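You operate a simulated robot arm through the tools that you are given. There is no shell and no other tool.

You run a simulated robot arm. Do the job below in one go: nothing can be reset, and whatever is moved stays where it is left.

## Task
Cap the tube in the press, rack it, then give tube 26 a purple cap.
Fine: the first tube goes into the middle groove of the teal rack; tube 26 stays in the press cradle; set the press latch back to HELD.

Only the result counts: the job must be done as asked and must still hold three seconds after the hand-in. Knocking over, shifting, dropping, spilling or breaking anything else fails it. Lids that push on must go on centred and level and be pressed home; caps that screw on are set level and turned clockwise until they are tight.

## Robot
A 7-joint arm with a two-finger parallel gripper, fixed in place. Base frame: the origin is on the floor under the middle of its stand, x ahead of it, y to its left, z up. Lengths are in m, angles in rad, forces in N, time in s.
It reaches about 1.247 m from its shoulder. Its first joint turns from -2.304 to 2.304 rad. Payload 3.91 kg.
Tool frame: the origin (TCP) lies between the finger pads and is the grasp point; the fingertips stand 0.03 m ahead of it; z points along the fingers, y is the line along which they close. The gripper opens to 0.11 m. The fingers are 0.02 m wide and 0.01 m thick; the gripper's body (0.048 by 0.112 m) begins 0.055 m behind the TCP.
Orientation is that of the tool frame in the base frame, as [roll, pitch, yaw] about the fixed x, y, z axes, in that order (R = Rz(yaw) Ry(pitch) Rx(roll)). With the fingers straight down and closing along the base's y, the tool's x points along the base's -x, its y along +y and its z along -z.

## Interface
- The arm moves only by the tool send_rows. Its argument "increments" is a list that holds one entry, the list of rows, each a list of 6 numbers: the shift along the tool's x, y, z in m, then the turn, a rotation vector about the tool's x, y, z in rad. In form: [[[dx, dy, dz, rx, ry, rz], ...]]. A call has 1 to 20 rows; each row shifts and turns the commanded pose from where the row before left it, along the tool's axes as they then stand. "hand" is the opening, from 0 (shut) to 1 (fully open), set as the call begins (left out, the last holds). Each row takes 0.2 s and may step no farther than 0.05 m and 0.15 rad from the row before; otherwise, or with a gripper value out of range, the whole call is refused. A pose out of reach is approached as far as the arm can. The call stops where the force on the tool passes 50 N (or 10 N more than at its start, if that is more) or the arm is blocked; 0.2 s more then pass. Each finger travels about 0.108 m/s and halts on what it meets, pressing with about 41 N; the grip force reading is that of the motor and also rises with nothing between the fingers. The clock runs only during rows and for 0.2 s after the last one: add rows that do not move to give the fingers time. It gives the time, the measured TCP pose, the force on the tool (base axes), the opening and the grip force at its end, in the units of the frame above (readings bear some noise), with the torque about the TCP (base axes, N m) and any sound that the robot's microphone picked up, and new pictures: "show" is both (left out), scene, wrist or none.
- Cameras (640 x 400 px; columns grow to the right, rows downward): "scene" is fixed at [0.0569, 0.6379, 1.5477]; the picture's right is [-0.31, -0.95, 0.00], its down [-0.86, 0.28, -0.42] and it looks along [0.40, -0.13, -0.91] (base axes); focal length 342 px, centre (320, 200). "wrist" rides on the gripper at [0.072, 0.017, -0.103] in the tool frame; the picture's right is [-0.23, 0.97, 0.00], its down [-0.76, -0.18, -0.62] and it looks along [-0.61, -0.14, 0.78] (tool axes); focal length 222 px, centre (320, 200). There is no depth. A picture from a camera that has moved, and an enlarged one, comes with that camera's place and axes in the base frame and with its lens. The place of the scene camera against the robot may be out by one fixed shift of up to 0.025 m in any direction.
- zoom(camera, box): a new picture of the part [left, top, right, bottom] of that camera's present view, enlarged. No time passes.
- hand_in(): hands the job in; it is judged then, once.

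Places have to be worked out from the pictures, the camera data and where the tool is seen. Open the gripper and draw the arm clear of the work before you hand the job in, unless the task says otherwise.

The tools are called as a command line: name --argument value ..., lists and objects as JSON in quotes. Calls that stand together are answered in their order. send_rows: Moves the arm, as the interface text tells. Its arguments: {"type":"object","properties":{"increments":{"type":"array","items":{"type":"array","items":{"type":"array","items":{"type":"number"}}}},"hand":{"type":"number"},"show":{"type":"string","enum":["both","scene","wrist","none"]}},"required":["increments"]} The other tools are called the same way: zoom (camera, box) takes an enlarged picture of a part of a camera's view; hand_in () hands the job in.

At the start:

```text
time: 0.0
tcp_pos: [0.2049, 0.5201, 1.2062]
ee_rot: [-3.14, -0.001, 3.141]
contact_force: [-0.7, 0.4, -0.9]
torque: [-0.01, 0.01, 0.04]
grip_width: 0.1101
finger_force: 0.1
```

scene: 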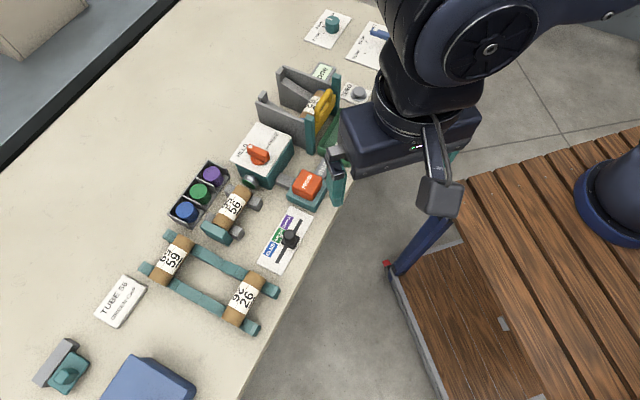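
wrist: 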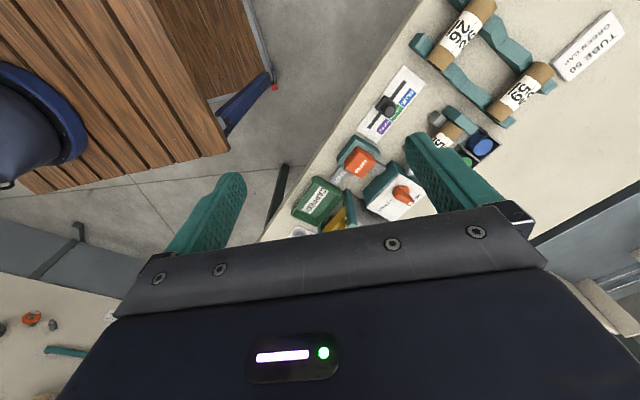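

I'll start by looking closely at the scene from the fixed camera to understand the press, rack and controls.

zoom --camera "scene" --box '[160, 110, 360, 235]'

zoom --camera "scene" --box '[80, 220, 320, 370]'

zoom --camera "scene" --box '[240, 0, 400, 150]'

zoom --camera "scene" --box '[20, 320, 200, 400]'

zoom --camera "wrist" --box '[280, 60, 520, 250]'

```text
3.20 times, centred on (260, 172) of scene
camera zoom: at [0.0569, 0.6379, 1.5477], right [-0.31, -0.95, 0.0], down [-0.86, 0.28, -0.42], along [0.4, -0.13, -0.91], focal length 1096 px, centre (512, 288)
```

zoom: 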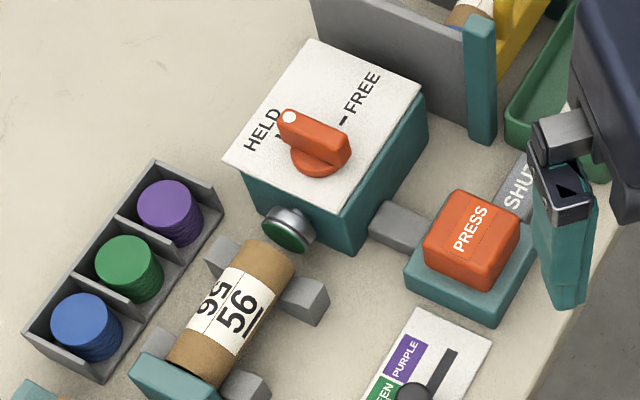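

```text
2.67 times, centred on (200, 295) of scene
camera zoom: at [0.0569, 0.6379, 1.5477], right [-0.31, -0.95, 0.0], down [-0.86, 0.28, -0.42], along [0.4, -0.13, -0.91], focal length 913 px, centre (640, -53)
```

zoom: 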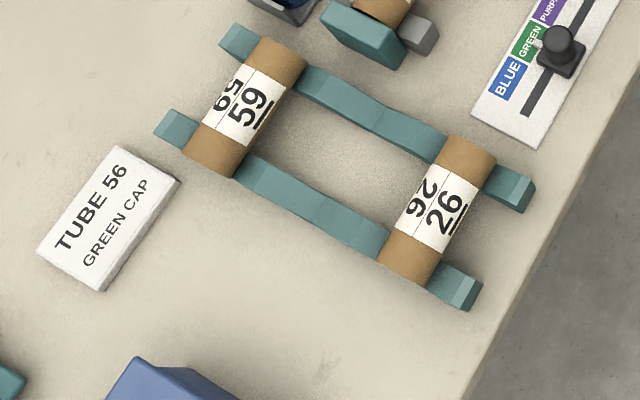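

```text
2.67 times, centred on (320, 75) of scene
camera zoom: at [0.0569, 0.6379, 1.5477], right [-0.31, -0.95, 0.0], down [-0.86, 0.28, -0.42], along [0.4, -0.13, -0.91], focal length 913 px, centre (320, 533)
```

zoom: 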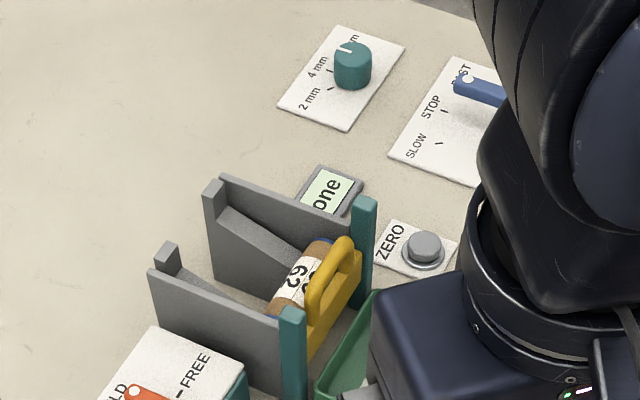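

```text
3.56 times, centred on (110, 360) of scene
camera zoom: at [0.0569, 0.6379, 1.5477], right [-0.31, -0.95, 0.0], down [-0.86, 0.28, -0.42], along [0.4, -0.13, -0.91], focal length 1218 px, centre (1067, -369)
```

zoom: 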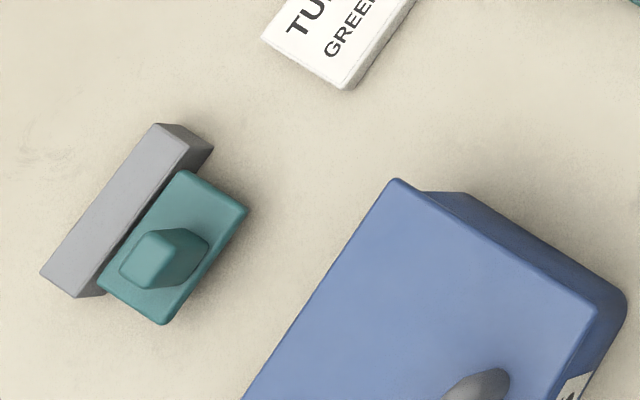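

```text
2.11 times, centred on (400, 155) of wrist
camera zoom: at [0.1302, 0.5388, 1.3103], right [0.23, 0.97, 0.0], down [0.76, -0.18, 0.62], along [0.61, -0.14, -0.78], focal length 468 px, centre (152, 295)
```

zoom: 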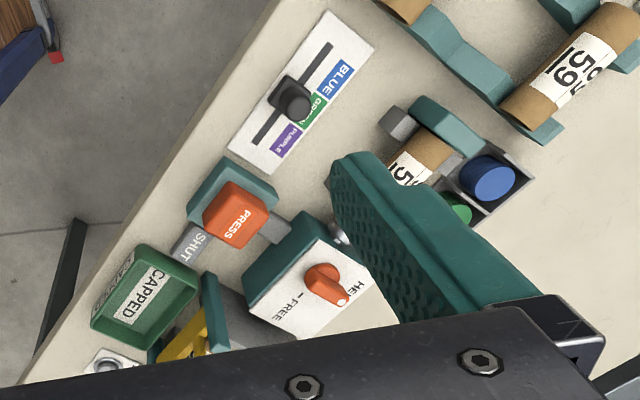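

The press has a latch knob (HELD/FREE), a colour slider (BLUE/GREEN/PURPLE), an orange PRESS piece and a cradle holding tube 56. I'll move the arm sideways at a safe height so the wrist camera can look down on the work area.

send_rows --increments '[[[0, 0.05, 0, 0, 0, 0], [0, 0.05, 0, 0, 0, 0], [0, 0.05, 0, 0, 0, 0], [0, 0.05, 0, 0, 0, 0], [0.03, 0, 0, 0, 0, 0], [0, 0, 0, 0, 0, 0]]]' --show "both"

```text
time: 1.4
tcp_pos: [0.1708, 0.7183, 1.2071]
ee_rot: [3.142, 0.001, -3.141]
contact_force: [0.8, 0.9, 0.7]
torque: [0.02, -0.02, 0.01]
grip_width: 0.11
finger_force: 0.0
camera wrist: at [0.0979, 0.7363, 1.3111], right [0.23, 0.97, 0.0], down [0.76, -0.18, 0.62], along [0.61, -0.14, -0.78], focal length 222 px, centre (320, 200)
```

scene: 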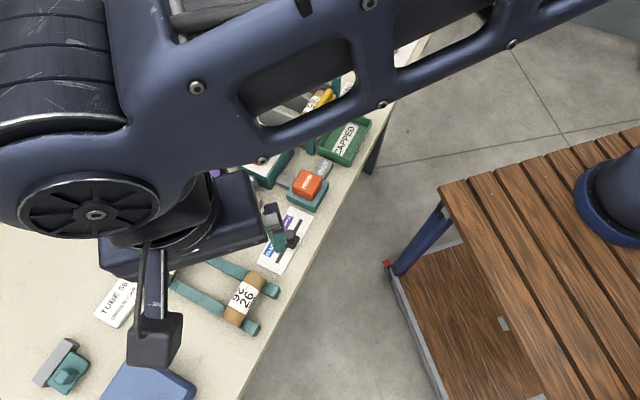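
wrist: 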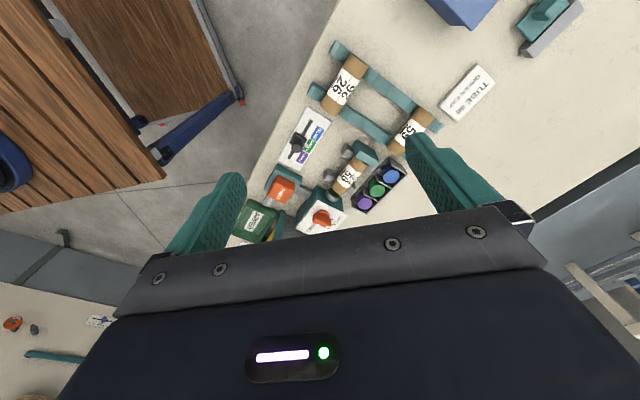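

The two wrist views let me triangulate (the PRESS top comes out near [0.39, 0.57, 0.856]). I'll enlarge the wrist view for detail.

zoom --camera "wrist" --box '[230, 110, 430, 235]'

zoom --camera "wrist" --box '[280, 20, 500, 158]'

```text
3.20 times, centred on (330, 172) of wrist
camera zoom: at [0.0979, 0.7363, 1.3111], right [0.23, 0.97, 0.0], down [0.76, -0.18, 0.62], along [0.61, -0.14, -0.78], focal length 711 px, centre (288, 288)
```

zoom: 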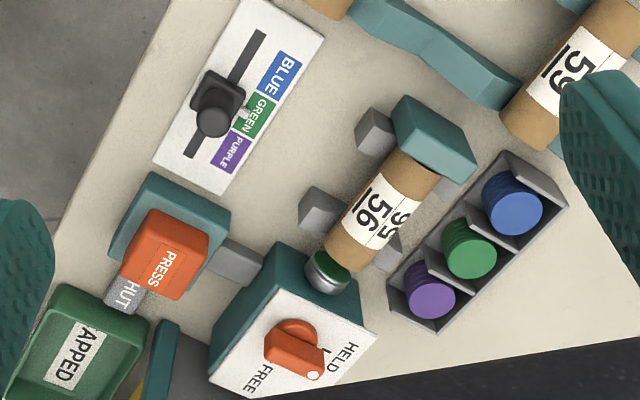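

```text
2.90 times, centred on (390, 89) of wrist
camera zoom: at [0.0979, 0.7363, 1.3111], right [0.23, 0.97, 0.0], down [0.76, -0.18, 0.62], along [0.61, -0.14, -0.78], focal length 644 px, centre (117, 522)
```

zoom: 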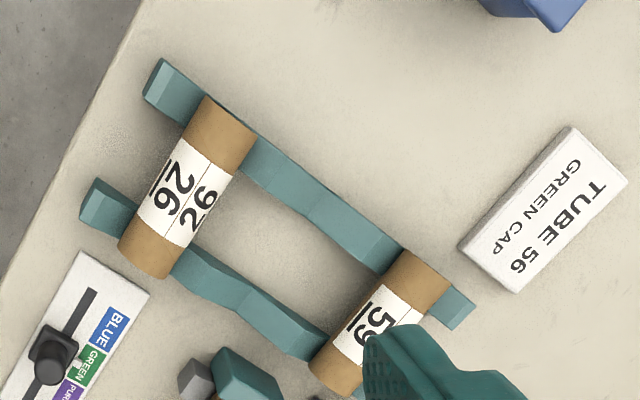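

Pieces identified: ram head (silver with a green face) faces tube 56, with a teal stop block behind the tube. I'll lower and move closer for a detailed look at the press and its controls.

send_rows --increments '[[[-0.025, -0.025, 0.027, 0, 0, 0], [-0.025, -0.025, 0.027, 0, 0, 0], [-0.025, -0.025, 0.027, 0, 0, 0], [-0.025, -0.025, 0.027, 0, 0, 0], [0, 0, 0, 0, 0, 0]]]' --show "both"

```text
time: 2.6
tcp_pos: [0.274, 0.6201, 1.0976]
ee_rot: [3.141, 0.0, -3.141]
contact_force: [0.9, 0.2, 0.1]
torque: [0.0, 0.01, -0.03]
grip_width: 0.1102
finger_force: 0.0
camera wrist: at [0.2013, 0.6394, 1.2017], right [0.23, 0.97, 0.0], down [0.76, -0.18, 0.62], along [0.61, -0.14, -0.78], focal length 222 px, centre (320, 200)
```

scene: 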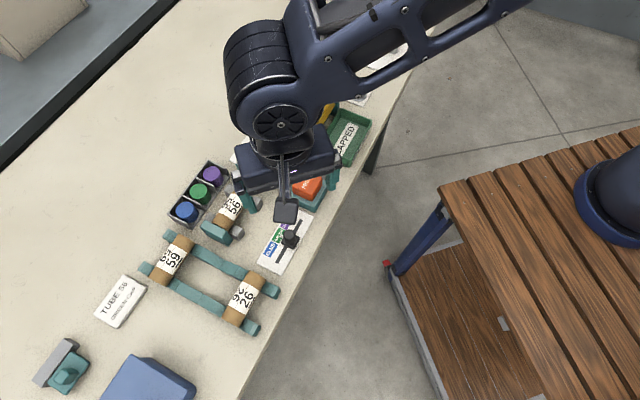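
wrist: 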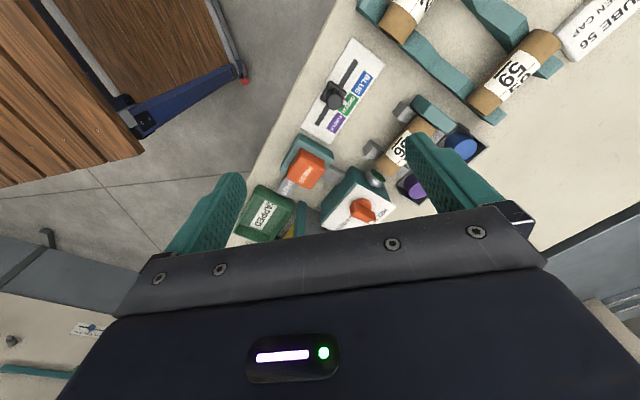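

zoom --camera "wrist" --box '[240, 100, 416, 240]'

zoom --camera "wrist" --box '[270, 20, 430, 150]'

zoom --camera "wrist" --box '[350, 70, 510, 200]'

```text
2.86 times, centred on (328, 170) of wrist
camera zoom: at [0.2013, 0.6394, 1.2017], right [0.23, 0.97, 0.0], down [0.76, -0.18, 0.62], along [0.61, -0.14, -0.78], focal length 635 px, centre (297, 286)
```

zoom: 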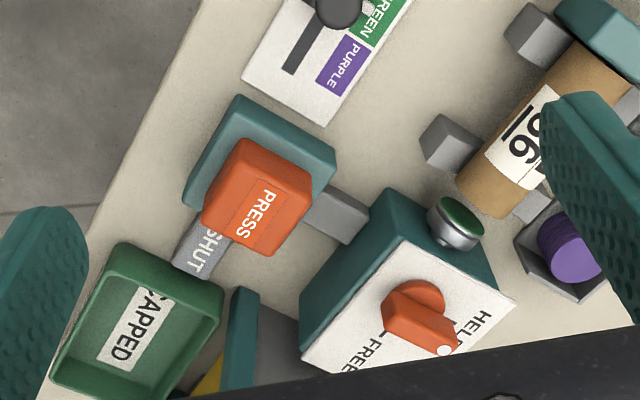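

```text
3.08 times, centred on (350, 85) of wrist
camera zoom: at [0.2013, 0.6394, 1.2017], right [0.23, 0.97, 0.0], down [0.76, -0.18, 0.62], along [0.61, -0.14, -0.78], focal length 684 px, centre (228, 554)
```

zoom: 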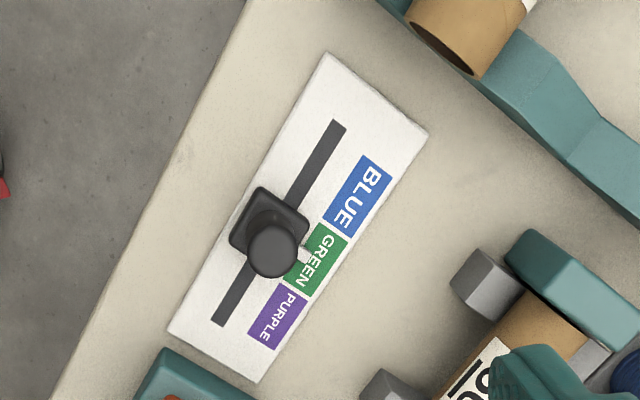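

```text
3.08 times, centred on (430, 135) of wrist
camera zoom: at [0.2013, 0.6394, 1.2017], right [0.23, 0.97, 0.0], down [0.76, -0.18, 0.62], along [0.61, -0.14, -0.78], focal length 684 px, centre (-18, 400)
```

zoom: 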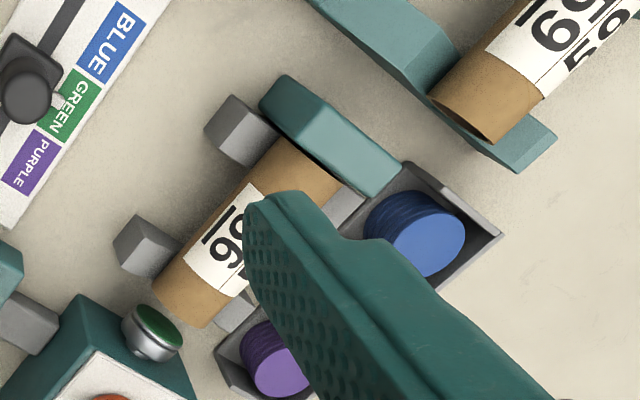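

The bench layout is rotated about 45° to the base frame: the box top is at z≈0.883, the knob dot near [0.486, 0.665, 0.923], and the press axis runs along roughly (-0.7, 0.7). I'll align the gripper with that axis and look along it for a second, closer view.

send_rows --increments '[[[-0.024, 0.029, 0.0125, 0, 0, 0], [-0.024, 0.029, 0.0125, 0, 0, 0], [-0.024, 0.029, 0.0125, 0, 0, 0], [-0.024, 0.029, 0.0125, 0, 0, 0], [0, 0, 0, 0, 0, 0.131], [0, 0, 0, 0, 0, 0.131], [0, 0, 0, 0, 0, 0.131], [0, 0, 0, 0, 0, 0.131], [0, 0, 0, 0, 0, 0.131], [0, 0, 0, 0, 0, 0.131], [0, 0, 0, 0, 0, 0]]]' --show "both"

```text
time: 5.0
tcp_pos: [0.3705, 0.7369, 1.0498]
ee_rot: [-3.141, 0.0, 2.355]
contact_force: [-0.5, -0.3, 0.1]
torque: [0.04, -0.01, 0.0]
grip_width: 0.11
finger_force: 0.1
camera wrist: at [0.3301, 0.8014, 1.1523], right [0.85, 0.53, 0.0], down [0.41, -0.67, 0.62], along [0.33, -0.53, -0.78], focal length 222 px, centre (320, 200)
```

scene: 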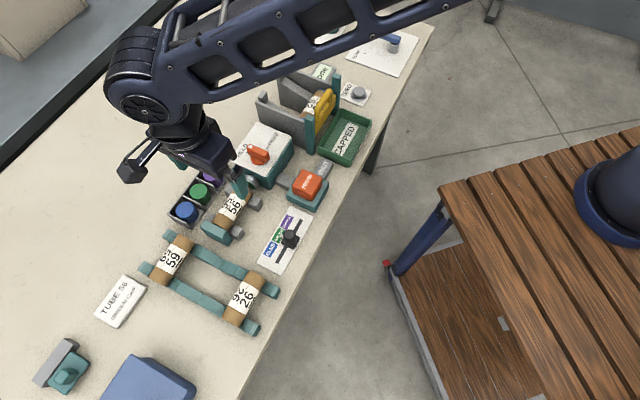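
wrist: 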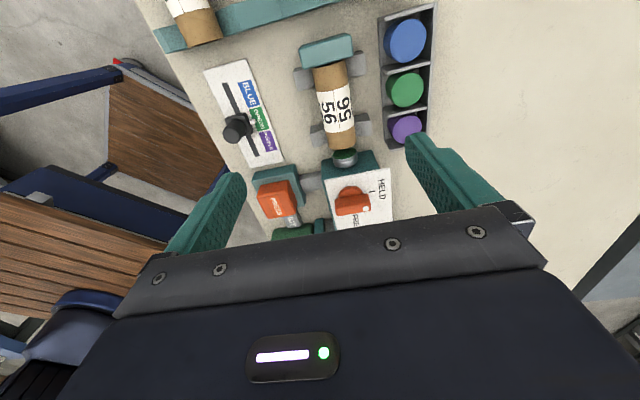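

zoom --camera "wrist" --box '[240, 120, 410, 245]'

zoom --camera "wrist" --box '[270, 20, 450, 160]'

zoom --camera "scene" --box '[220, 100, 370, 220]'

```text
3.20 times, centred on (325, 182) of wrist
camera zoom: at [0.3301, 0.8014, 1.1523], right [0.85, 0.53, 0.0], down [0.41, -0.67, 0.62], along [0.33, -0.53, -0.78], focal length 711 px, centre (304, 256)
```

zoom: 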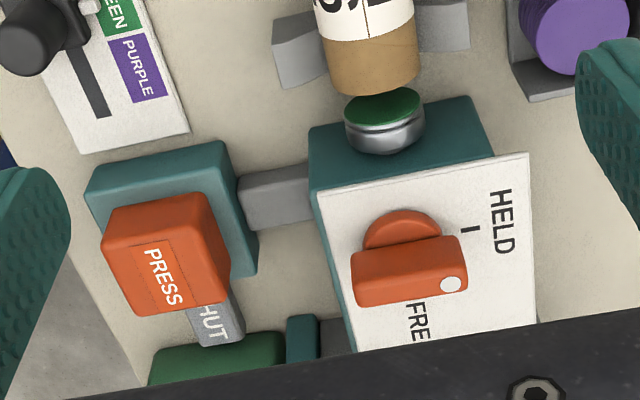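

```text
2.86 times, centred on (360, 90) of wrist
camera zoom: at [0.3301, 0.8014, 1.1523], right [0.85, 0.53, 0.0], down [0.41, -0.67, 0.62], along [0.33, -0.53, -0.78], focal length 635 px, centre (206, 514)
```

zoom: 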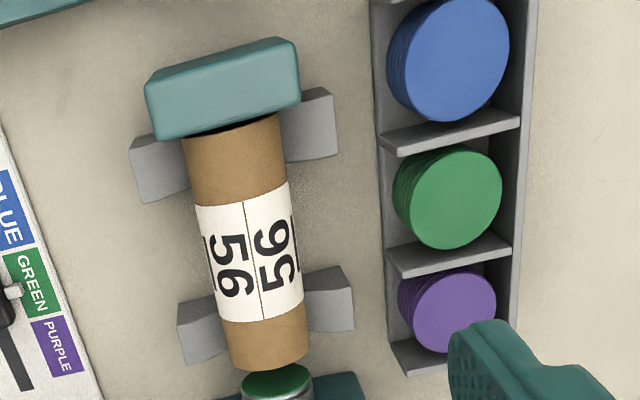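

```text
3.33 times, centred on (295, 160) of scene
camera zoom: at [0.0569, 0.6379, 1.5477], right [-0.31, -0.95, 0.0], down [-0.86, 0.28, -0.42], along [0.4, -0.13, -0.91], focal length 1141 px, centre (403, 333)
```

zoom: 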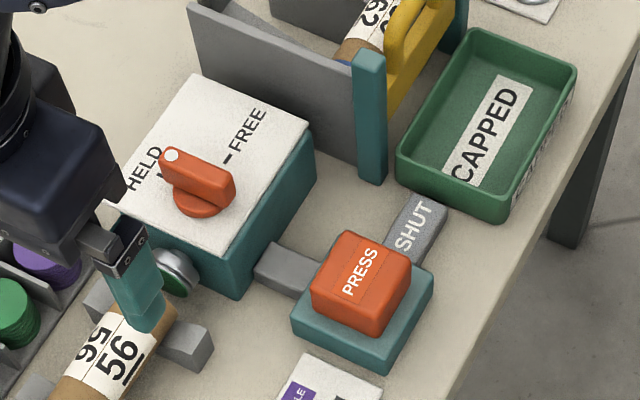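

The knob's bar, ticks and the PRESS/SHUT piece need more detail; I'll enlarge further from this pose.

zoom --camera "wrist" --box '[318, 160, 398, 215]'

zoom --camera "wrist" --box '[245, 155, 325, 245]'

zoom --camera "scene" --box '[225, 120, 300, 175]'

zoom --camera "scene" --box '[275, 140, 345, 220]'

```text
7.27 times, centred on (358, 188) of wrist
camera zoom: at [0.3301, 0.8014, 1.1523], right [0.85, 0.53, 0.0], down [0.41, -0.67, 0.62], along [0.33, -0.53, -0.78], focal length 1615 px, centre (44, 291)
```

zoom: 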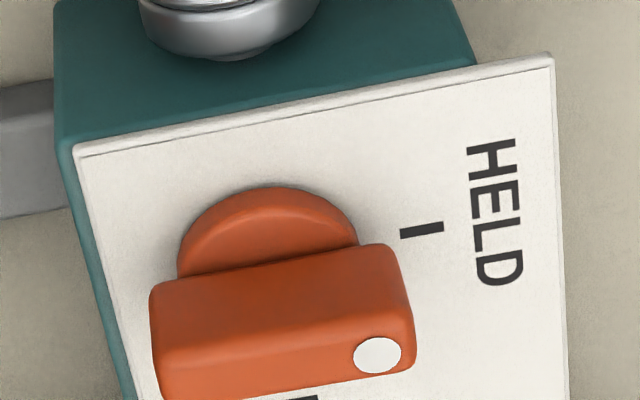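

```text
4.44 times, centred on (285, 200) of wrist
camera zoom: at [0.3301, 0.8014, 1.1523], right [0.85, 0.53, 0.0], down [0.41, -0.67, 0.62], along [0.33, -0.53, -0.78], focal length 987 px, centre (476, 200)
```

zoom: 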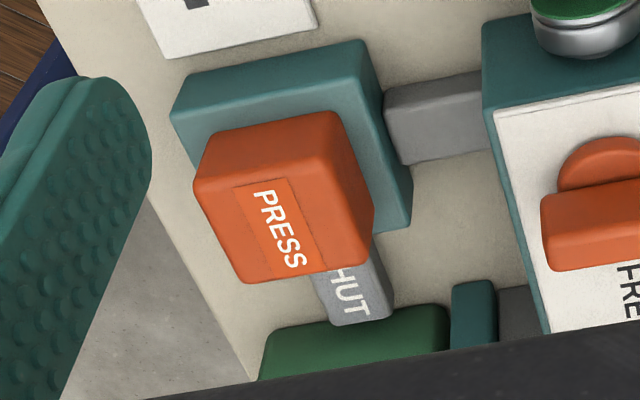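

```text
7.27 times, centred on (262, 148) of scene
camera zoom: at [0.0569, 0.6379, 1.5477], right [-0.31, -0.95, 0.0], down [-0.86, 0.28, -0.42], along [0.4, -0.13, -0.91], focal length 2490 px, centre (738, 582)
```

zoom: 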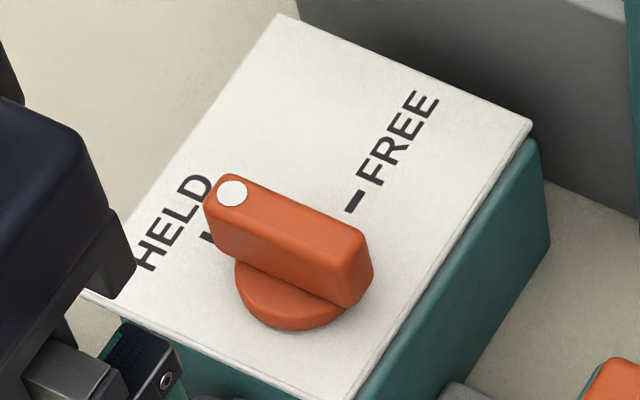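

```text
5.00 times, centred on (310, 180) of scene
camera zoom: at [0.0569, 0.6379, 1.5477], right [-0.31, -0.95, 0.0], down [-0.86, 0.28, -0.42], along [0.4, -0.13, -0.91], focal length 1712 px, centre (370, 300)
```

zoom: 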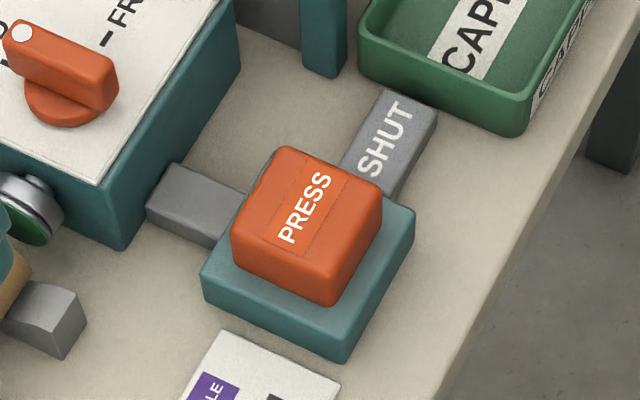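

From several views the knob bar is about 0.05 m long, top z≈0.921, centred on a hub near [0.476, 0.653]; it points along (+0.7,+0.7) at HELD and FREE is 90° clockwise. I'll turn the gripper to close across the bar and hover above the hub.

send_rows --increments '[[[0, 0, 0, 0, 0, -0.1428], [0, 0, 0, 0, 0, -0.1428], [0, 0, 0, 0, 0, -0.1428], [0, 0, 0, 0, 0, -0.1428], [0, 0, 0, 0, 0, -0.1428], [0, 0, 0, 0, 0, -0.1428], [0, 0, 0, 0, 0, -0.1428], [0, 0, 0, 0, 0, -0.1428], [0, 0, 0, 0, 0, -0.1428], [0, 0, 0, 0, 0, -0.1428], [0, 0, 0, 0, 0, -0.1428], [-0.005, -0.0446, 0, 0, 0, 0], [-0.005, -0.0446, 0, 0, 0, 0], [-0.005, -0.0446, 0, 0, 0, 0], [0, 0, 0, 0, 0, 0]]]' --show "both"

```text
time: 8.2
tcp_pos: [0.4772, 0.6507, 1.0514]
ee_rot: [-3.141, -0.001, -2.356]
contact_force: [0.4, -1.0, 1.4]
torque: [-0.03, -0.04, -0.01]
grip_width: 0.11
finger_force: 0.0
camera wrist: at [0.4137, 0.6122, 1.1538], right [-0.53, 0.85, 0.0], down [0.66, 0.41, 0.62], along [0.53, 0.33, -0.78], focal length 222 px, centre (320, 200)
```

scene: 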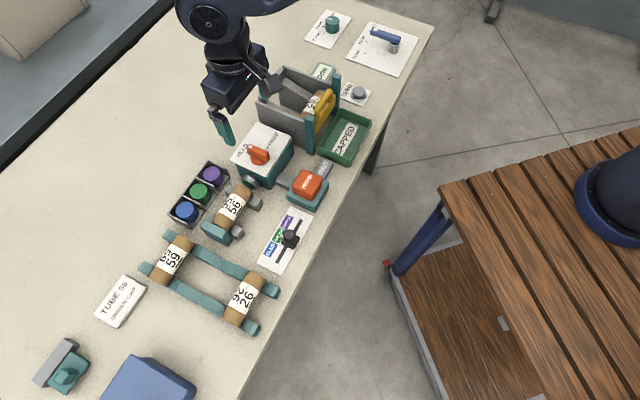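
wrist: 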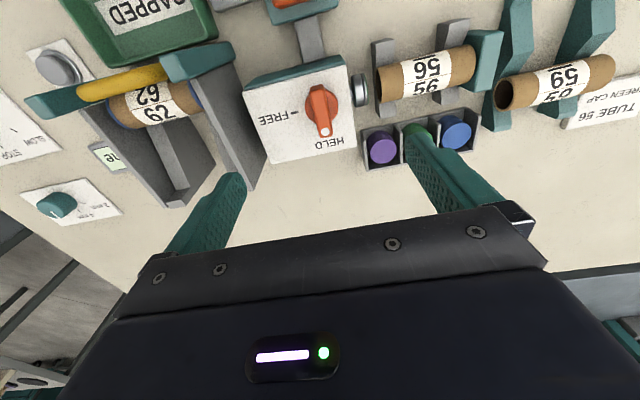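

The gripper is right above the knob and the view is clear. I'll enlarge to check the alignment before lowering.

zoom --camera "wrist" --box '[240, 50, 370, 170]'

zoom --camera "wrist" --box '[340, 20, 640, 180]'

zoom --camera "scene" --box '[250, 50, 390, 170]'

```text
3.33 times, centred on (305, 110) of wrist
camera zoom: at [0.4137, 0.6122, 1.1538], right [-0.53, 0.85, 0.0], down [0.66, 0.41, 0.62], along [0.53, 0.33, -0.78], focal length 740 px, centre (370, 500)
```

zoom: 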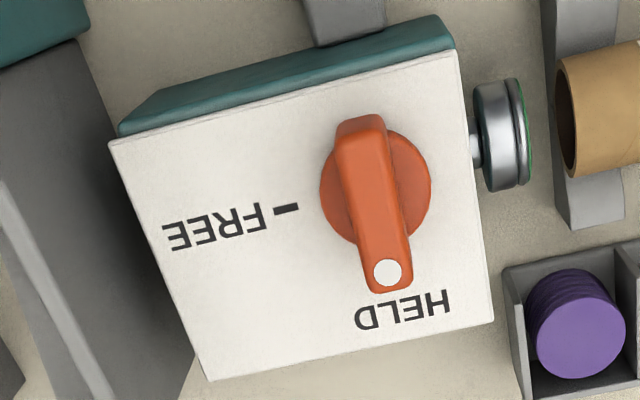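

```text
2.13 times, centred on (490, 100) of wrist
camera zoom: at [0.4137, 0.6122, 1.1538], right [-0.53, 0.85, 0.0], down [0.66, 0.41, 0.62], along [0.53, 0.33, -0.78], focal length 474 px, centre (-43, 413)
```

zoom: 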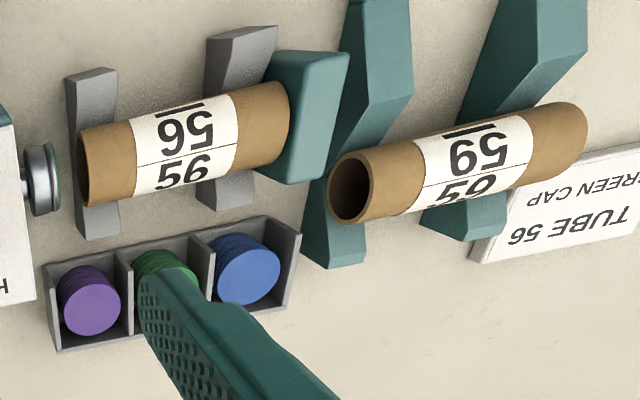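

```text
3.33 times, centred on (320, 110) of scene
camera zoom: at [0.0569, 0.6379, 1.5477], right [-0.31, -0.95, 0.0], down [-0.86, 0.28, -0.42], along [0.4, -0.13, -0.91], focal length 1141 px, centre (320, 500)
```

zoom: 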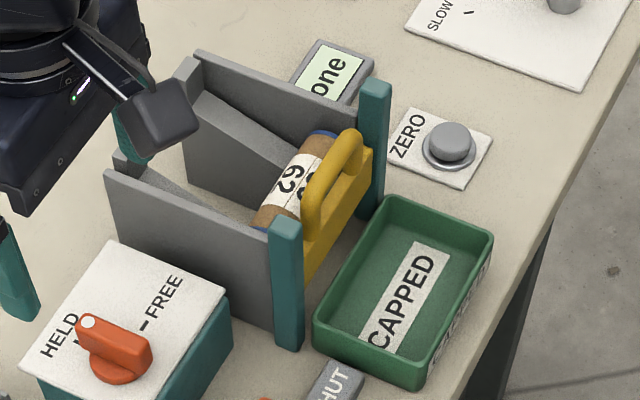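

Measured from this view: hub at about [0.4755, 0.652], bar at 40.5° (HELD tick), FREE tick at about -40.5°, bar from z≈0.897 to 0.921. I'll narrow the fingers, align to the bar and descend over it.

send_rows --increments '[[[0, 0.002, 0, 0, 0, 0.0785], [0, 0, 0, 0, 0, 0], [0, 0, 0.03, 0, 0, 0], [0, 0, 0.03, 0, 0, 0], [0, 0, 0.03, 0, 0, 0], [0, 0, 0.015, 0, 0, 0], [0, 0, 0.01, 0, 0, 0], [0, 0, 0, 0, 0, 0]]]' --hand 0.45 --show "both"

```text
time: 10.0
tcp_pos: [0.4715, 0.6531, 0.9366]
ee_rot: [-3.141, 0.001, -2.437]
contact_force: [0.0, 0.5, 0.5]
torque: [0.02, 0.0, 0.0]
grip_width: 0.0493
finger_force: 0.0
camera wrist: at [0.4057, 0.6199, 1.0377], right [-0.46, 0.89, 0.0], down [0.69, 0.36, 0.62], along [0.55, 0.29, -0.78], focal length 222 px, centre (320, 200)
```

scene: 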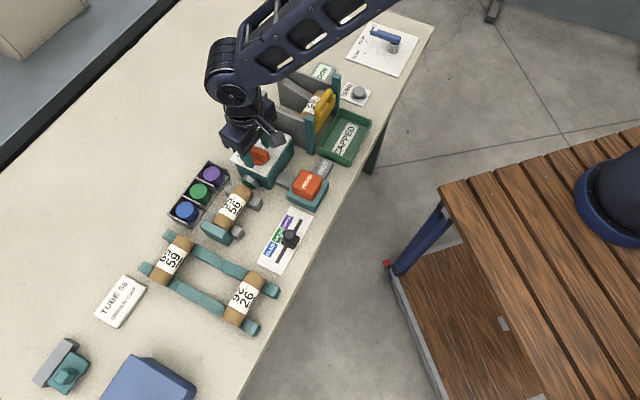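
wrist: 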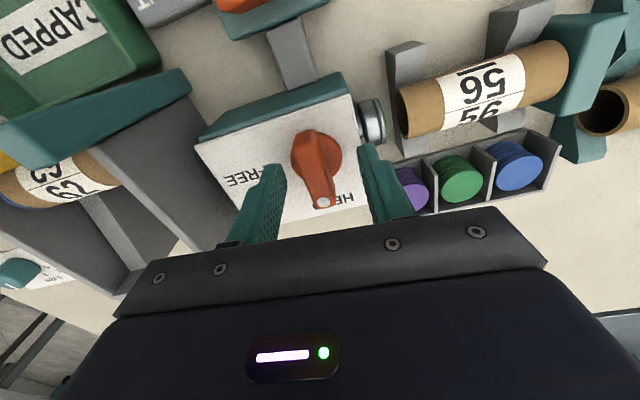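

The fingers straddle the knob bar. I'll enlarge to verify the alignment.

zoom --camera "wrist" --box '[220, 100, 420, 250]'

send_rows --increments '[[[0, 0, 0, 0, 0, 0]]]' --show "none"

```text
2.67 times, centred on (320, 175) of wrist
camera zoom: at [0.4057, 0.6199, 1.0377], right [-0.46, 0.89, 0.0], down [0.69, 0.36, 0.62], along [0.55, 0.29, -0.78], focal length 592 px, centre (320, 267)
```

zoom: 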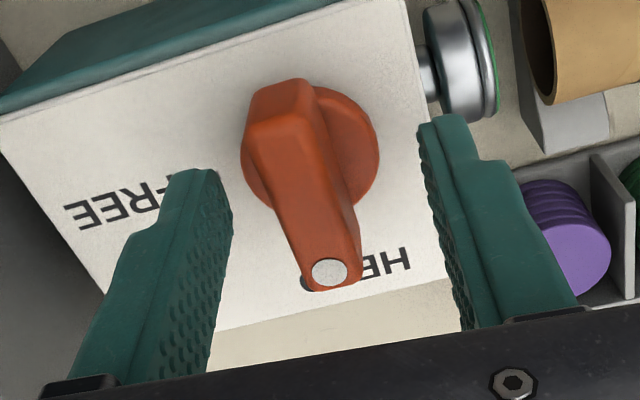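

```text
time: 10.4
tcp_pos: [0.4723, 0.6528, 0.9351]
ee_rot: [-3.142, 0.001, -2.437]
contact_force: [0.7, -0.1, 0.3]
torque: [0.01, -0.03, 0.02]
grip_width: 0.0496
finger_force: 0.0
```

The dot and hub match the earlier estimates (hub ≈[0.473, 0.651]) and the TCP is within 2 mm. I'll lower 5 mm and then grip the bar.

send_rows --increments '[[[0, 0, 0.005, 0, 0, 0], [0, 0, 0, 0, 0, 0]]]' --show "none"

send_rows --increments '[[[0, 0, 0, 0, 0, 0], [0, 0, 0, 0, 0, 0], [0, 0, 0, 0, 0, 0]]]' --hand 0 --show "wrist"

```text
time: 11.0
tcp_pos: [0.4728, 0.6531, 0.9296]
ee_rot: [3.141, 0.001, -2.437]
contact_force: [0.2, -0.5, -0.3]
torque: [-0.01, 0.0, -0.01]
grip_width: 0.0493
finger_force: 0.1
```

```text
time: 11.8
tcp_pos: [0.476, 0.6506, 0.9305]
ee_rot: [-3.14, -0.003, -2.437]
contact_force: [18.0, -35.0, 2.7]
torque: [-1.29, 0.79, -0.04]
grip_width: 0.0159
finger_force: 45.1
camera wrist: at [0.4086, 0.6184, 1.033], right [-0.46, 0.89, 0.0], down [0.7, 0.36, 0.62], along [0.55, 0.28, -0.78], focal length 222 px, centre (320, 200)
```

wrist: 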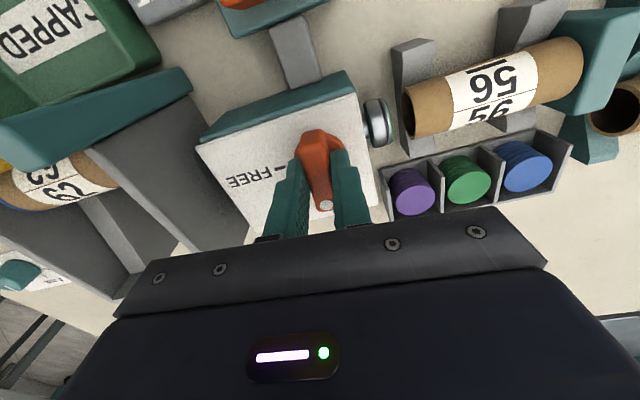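

The grip pulled the arm 4 mm sideways (39 N), so the bar centre is at [0.476, 0.6506]. I'll shift the commanded pose 4 mm along tool -y to relieve that force.

send_rows --increments '[[[0, -0.004, 0, 0, 0, 0], [0, 0, 0, 0, 0, 0]]]' --show "none"

```text
time: 12.4
tcp_pos: [0.4752, 0.6518, 0.929]
ee_rot: [3.141, 0.0, -2.437]
contact_force: [11.4, -20.7, -10.1]
torque: [-0.22, -0.37, -0.03]
grip_width: 0.0159
finger_force: 45.6
```

Residual 24 N remains in the same direction; shift another 3 mm.

send_rows --increments '[[[0, -0.003, 0, 0, 0, 0], [0, 0, 0, 0, 0, 0]]]' --show "none"

```text
time: 13.0
tcp_pos: [0.4757, 0.6506, 0.9292]
ee_rot: [3.137, 0.003, -2.436]
contact_force: [1.1, 17.0, -13.6]
torque: [0.25, -0.4, 0.05]
grip_width: 0.0158
finger_force: 45.2
```

Now slightly over; I'll correct 1.2 mm back and begin turning clockwise (as seen from above) in small steps.

send_rows --increments '[[[0, 0.0012, -0.001, 0, 0, 0], [0, 0, 0, 0, 0, 0.08], [0, 0, 0, 0, 0, 0.08], [0, 0, 0, 0, 0, 0.08], [0, 0, 0, 0, 0, 0.08], [0, 0, 0, 0, 0, 0]]]' --show "wrist"

```text
time: 14.4
tcp_pos: [0.4747, 0.6509, 0.93]
ee_rot: [3.14, 0.001, -2.755]
contact_force: [-9.8, 39.1, -12.0]
torque: [0.67, 0.11, 0.07]
grip_width: 0.0156
finger_force: 45.0
camera wrist: at [0.4011, 0.6407, 1.0332], right [-0.16, 0.99, 0.0], down [0.77, 0.12, 0.62], along [0.62, 0.1, -0.78], focal length 222 px, centre (320, 200)
```

wrist: 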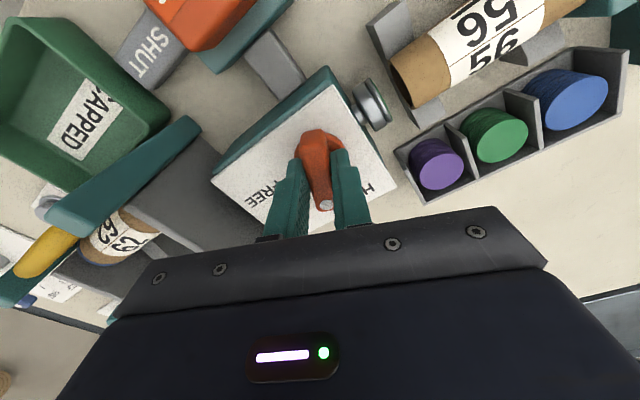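

The knob turns with the gripper. The side force shows the hub is slightly toward +y, so I shift 3 mm and continue the turn.

send_rows --increments '[[[0, 0.003, 0, 0, 0, 0], [0, 0, 0, 0, 0, 0]]]' --show "none"

```text
time: 15.0
tcp_pos: [0.4745, 0.6503, 0.9293]
ee_rot: [-3.14, 0.001, -2.758]
contact_force: [-8.5, 6.2, 0.5]
torque: [0.26, 0.22, 0.04]
grip_width: 0.0157
finger_force: 44.7
```

Force is back near zero. Continue turning clockwise.

send_rows --increments '[[[0, 0, 0, 0, 0, 0.08], [0, 0, 0, 0, 0, 0.08], [0, 0, 0, 0, 0, 0.08], [0, 0, 0, 0, 0, 0.08], [0, 0, 0, 0, 0, 0]]]' --show "none"

```text
time: 16.2
tcp_pos: [0.4762, 0.6518, 0.9309]
ee_rot: [3.141, 0.0, -3.075]
contact_force: [-13.9, -9.6, 1.1]
torque: [-0.09, 0.19, -0.01]
grip_width: 0.016
finger_force: 44.9
```

Halfway round with low forces; continue.

send_rows --increments '[[[0, 0, 0, 0, 0, 0.08], [0, 0, 0, 0, 0, 0.08], [0, 0, 0, 0, 0, 0.08], [0, 0, 0, 0, 0, 0.08], [0, 0, 0, 0, 0, 0.08], [0, 0, 0, 0, 0, 0]]]' --show "wrist"

```text
time: 17.6
tcp_pos: [0.4742, 0.6527, 0.9302]
ee_rot: [3.141, 0.0, 2.81]
contact_force: [-11.0, 1.4, -14.3]
torque: [0.45, 0.77, 0.01]
grip_width: 0.0159
finger_force: 45.2
camera wrist: at [0.4117, 0.6935, 1.0332], right [0.53, 0.85, 0.0], down [0.66, -0.42, 0.62], along [0.53, -0.33, -0.78], focal length 222 px, centre (320, 200)
```

wrist: 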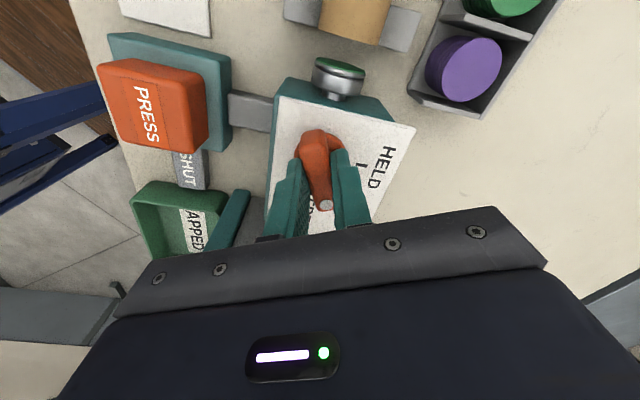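

Bar now at about -19°; the FREE tick is at about -41°. Continue about 0.38 rad more.

send_rows --increments '[[[0, 0, 0, 0, 0, 0.08], [0, 0, 0, 0, 0, 0.08], [0, 0, 0, 0, 0, 0.08], [0, 0, 0, 0, 0, 0.08], [0, 0, 0, 0, 0, 0.06], [0, 0, 0, 0, 0, 0]]]' --show "wrist"

```text
time: 19.0
tcp_pos: [0.475, 0.6541, 0.9301]
ee_rot: [-3.141, 0.001, 2.426]
contact_force: [-6.7, 8.4, -10.3]
torque: [0.29, 0.38, -0.01]
grip_width: 0.0157
finger_force: 45.0
camera wrist: at [0.4312, 0.7145, 1.0332], right [0.81, 0.59, 0.0], down [0.46, -0.63, 0.62], along [0.37, -0.5, -0.78], focal length 222 px, centre (320, 200)
```

wrist: 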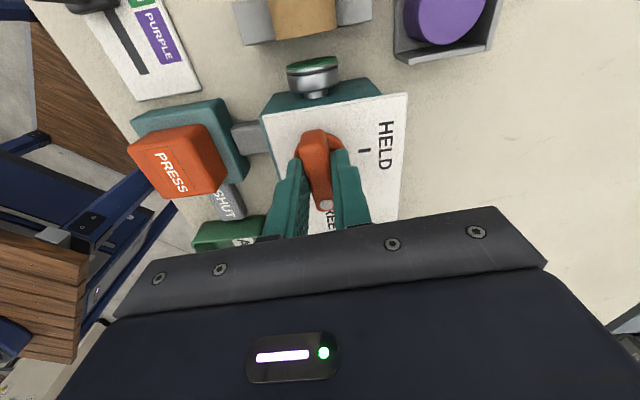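

The bar points at about -41° (FREE). I'll release and rise to check the pointer.

send_rows --increments '[[[0, 0, 0, 0, 0, 0], [0, 0, 0, 0, 0, 0], [0, 0, -0.03, 0, 0, 0], [0, 0, -0.04, 0, 0, 0], [0, 0, -0.04, 0, 0, 0], [0, 0, 0, 0, 0, 0]]]' --hand 0.45 --show "both"

zoom --camera "wrist" --box '[220, 60, 430, 220]'

zoom --camera "scene" --box '[210, 110, 360, 220]'

```text
time: 20.4
tcp_pos: [0.4736, 0.6516, 1.0402]
ee_rot: [-3.14, 0.0, 2.428]
contact_force: [0.0, -0.1, -0.6]
torque: [0.02, -0.01, 0.03]
grip_width: 0.0492
finger_force: 0.1
camera wrist: at [0.4308, 0.7122, 1.1441], right [0.81, 0.59, 0.0], down [0.46, -0.63, 0.62], along [0.37, -0.5, -0.78], focal length 222 px, centre (320, 200)
```

scene: 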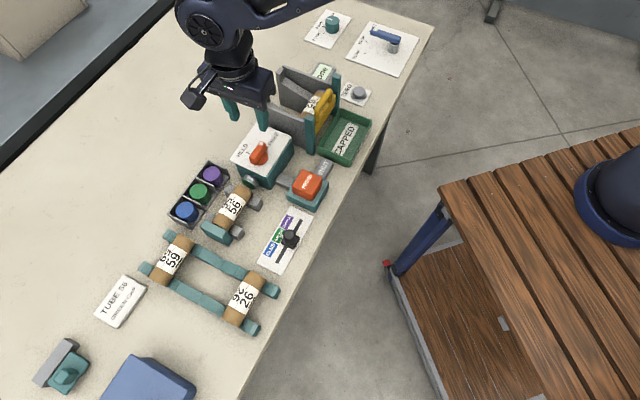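
wrist: 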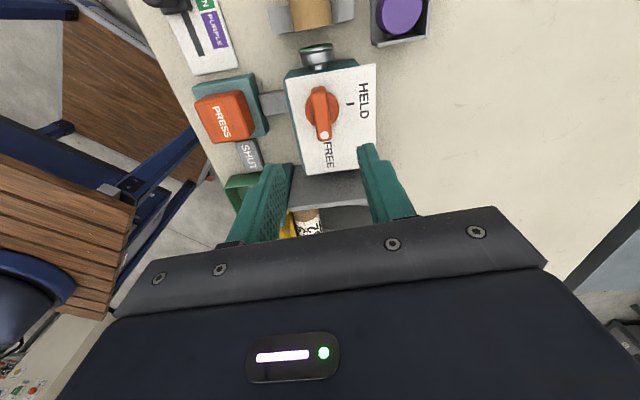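

```text
2.50 times, centred on (325, 140) of wrist
camera zoom: at [0.4308, 0.7122, 1.1441], right [0.81, 0.59, 0.0], down [0.46, -0.63, 0.62], along [0.37, -0.5, -0.78], focal length 555 px, centre (308, 350)
```

zoom: 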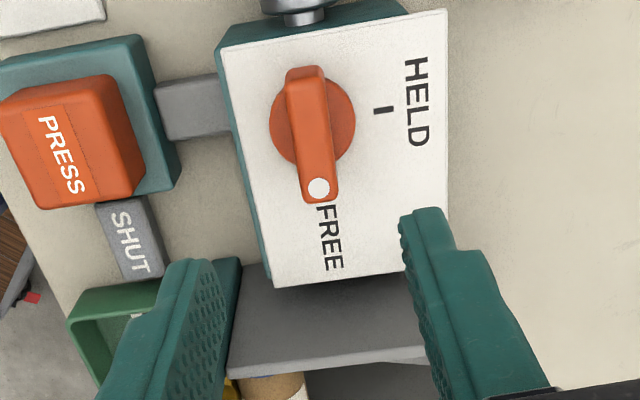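

```text
3.64 times, centred on (285, 165) of scene
camera zoom: at [0.0569, 0.6379, 1.5477], right [-0.31, -0.95, 0.0], down [-0.86, 0.28, -0.42], along [0.4, -0.13, -0.91], focal length 1245 px, centre (447, 327)
```

zoom: 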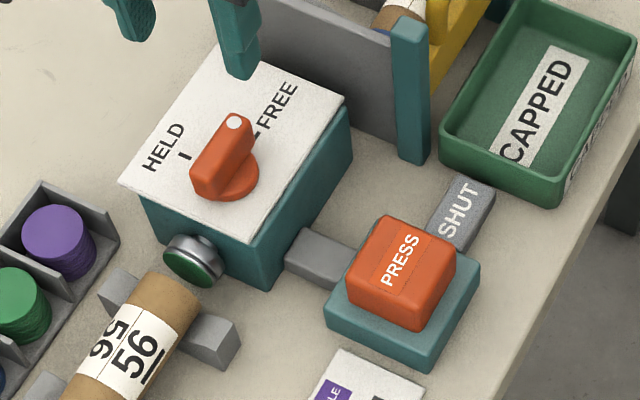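

The latch now points to FREE. Next is the PRESS button: its top centre triangulates to about [0.391, 0.570, 0.882]. I'll close the fingers and move above it.

send_rows --increments '[[[0.003, -0.0386, 0, 0, 0, 0], [0.003, -0.0386, 0, 0, 0, 0], [0.003, -0.0386, 0, 0, 0, 0.072], [0, 0, 0.04, 0, 0, 0], [0, 0, 0.04, 0, 0, 0], [0, 0, 0, 0, 0, 0]]]' --hand 0 --show "both"

zoom --camera "wrist" --box '[230, 60, 410, 220]'

```text
time: 21.8
tcp_pos: [0.3948, 0.5701, 0.9623]
ee_rot: [-3.141, 0.001, 2.356]
contact_force: [0.2, -0.2, -0.8]
torque: [0.0, 0.03, 0.0]
grip_width: 0.0
finger_force: 37.5
camera wrist: at [0.3545, 0.634, 1.0643], right [0.85, 0.53, 0.0], down [0.41, -0.66, 0.62], along [0.33, -0.53, -0.78], focal length 222 px, centre (320, 200)
```

scene: 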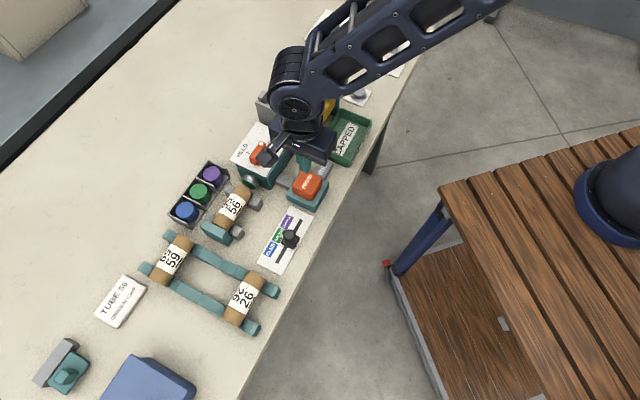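
wrist: 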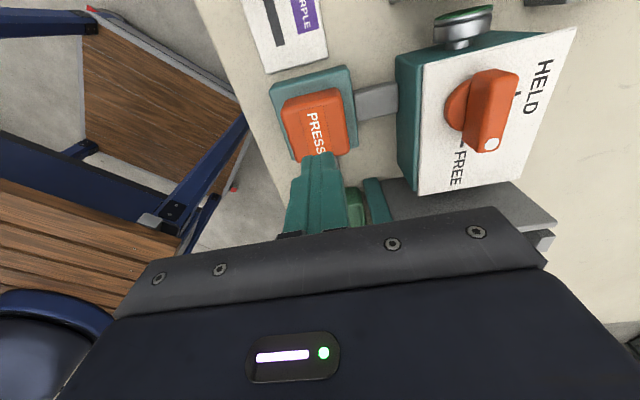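

```text
2.50 times, centred on (320, 140) of wrist
camera zoom: at [0.3545, 0.634, 1.0643], right [0.85, 0.53, 0.0], down [0.41, -0.66, 0.62], along [0.33, -0.53, -0.78], focal length 555 px, centre (320, 350)
```

zoom: 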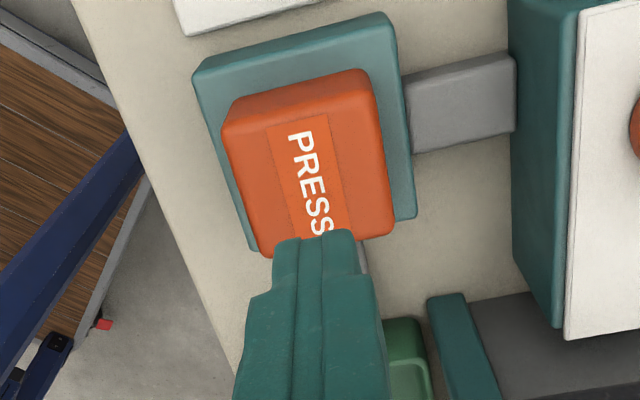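

Fingers are over the button within a few mm. I'll correct slightly and press down gradually, watching the force and listening.

send_rows --increments '[[[0.002, -0.002, 0.02, 0, 0, 0], [0, 0, 0.02, 0, 0, 0], [0, 0, 0.005, 0, 0, 0], [0, 0, 0.004, 0, 0, 0], [0, 0, 0.003, 0, 0, 0], [0, 0, 0.003, 0, 0, 0], [0, 0, 0, 0, 0, 0]]]' --show "both"

```text
time: 23.4
tcp_pos: [0.3898, 0.5717, 0.9052]
ee_rot: [3.14, 0.0, 2.358]
contact_force: [0.9, 2.8, 5.0]
torque: [0.02, -0.02, 0.03]
grip_width: 0.0
finger_force: 37.7
camera wrist: at [0.3501, 0.6359, 1.0075], right [0.85, 0.53, 0.0], down [0.41, -0.66, 0.62], along [0.33, -0.53, -0.78], focal length 222 px, centre (320, 200)
```

scene: 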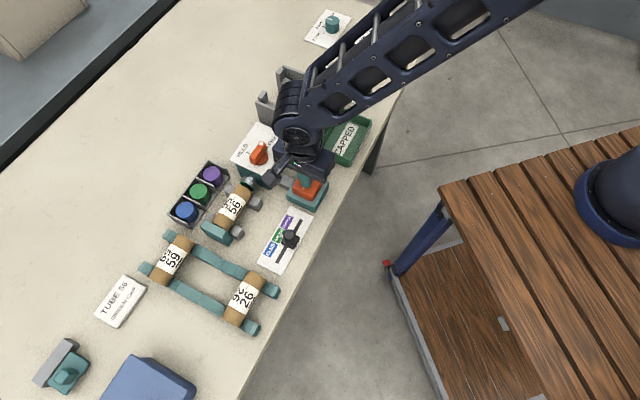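
wrist: 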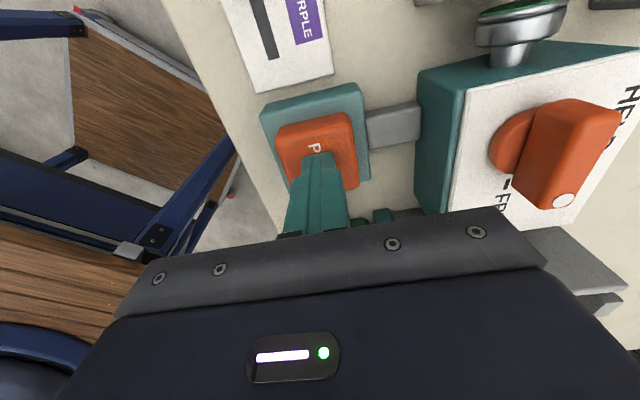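

Contact with about 5 N at tip z≈0.875; the button is moving. Keep pressing in small steps.

send_rows --increments '[[[0, 0, 0.003, 0, 0, 0], [0, 0, 0.003, 0, 0, 0], [0, 0, 0.003, 0, 0, 0], [0, 0, 0.003, 0, 0, 0], [0, 0, 0, 0, 0, 0]]]' --show "both"

zoom --camera "scene" --box '[190, 130, 350, 240]'

```text
time: 24.6
tcp_pos: [0.3912, 0.5704, 0.8929]
ee_rot: [-3.142, -0.002, 2.356]
contact_force: [3.3, 3.6, 6.7]
torque: [0.14, -0.04, -0.07]
grip_width: 0.0004
finger_force: 37.1
heard: click
camera wrist: at [0.3506, 0.6349, 0.9966], right [0.85, 0.53, 0.0], down [0.41, -0.66, 0.62], along [0.33, -0.53, -0.78], focal length 222 px, centre (320, 200)
```

scene: 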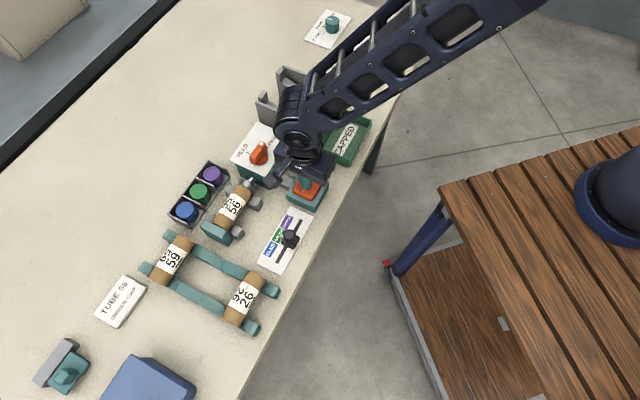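
wrist: 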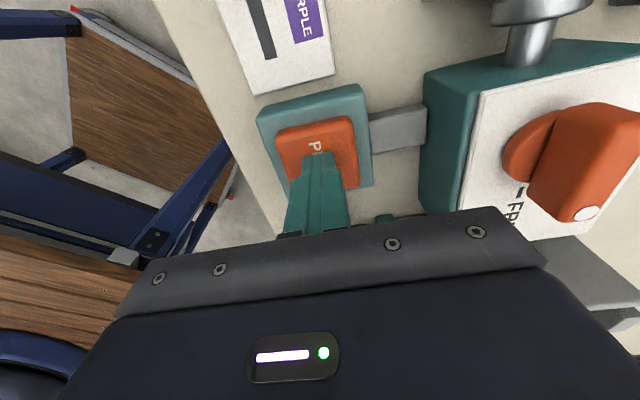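

```text
3.64 times, centred on (270, 185) of scene
camera zoom: at [0.0569, 0.6379, 1.5477], right [-0.31, -0.95, 0.0], down [-0.86, 0.28, -0.42], along [0.4, -0.13, -0.91], focal length 1245 px, centre (502, 254)
```

zoom: 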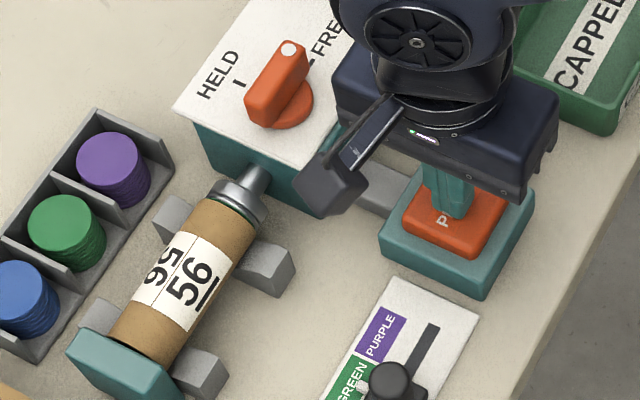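

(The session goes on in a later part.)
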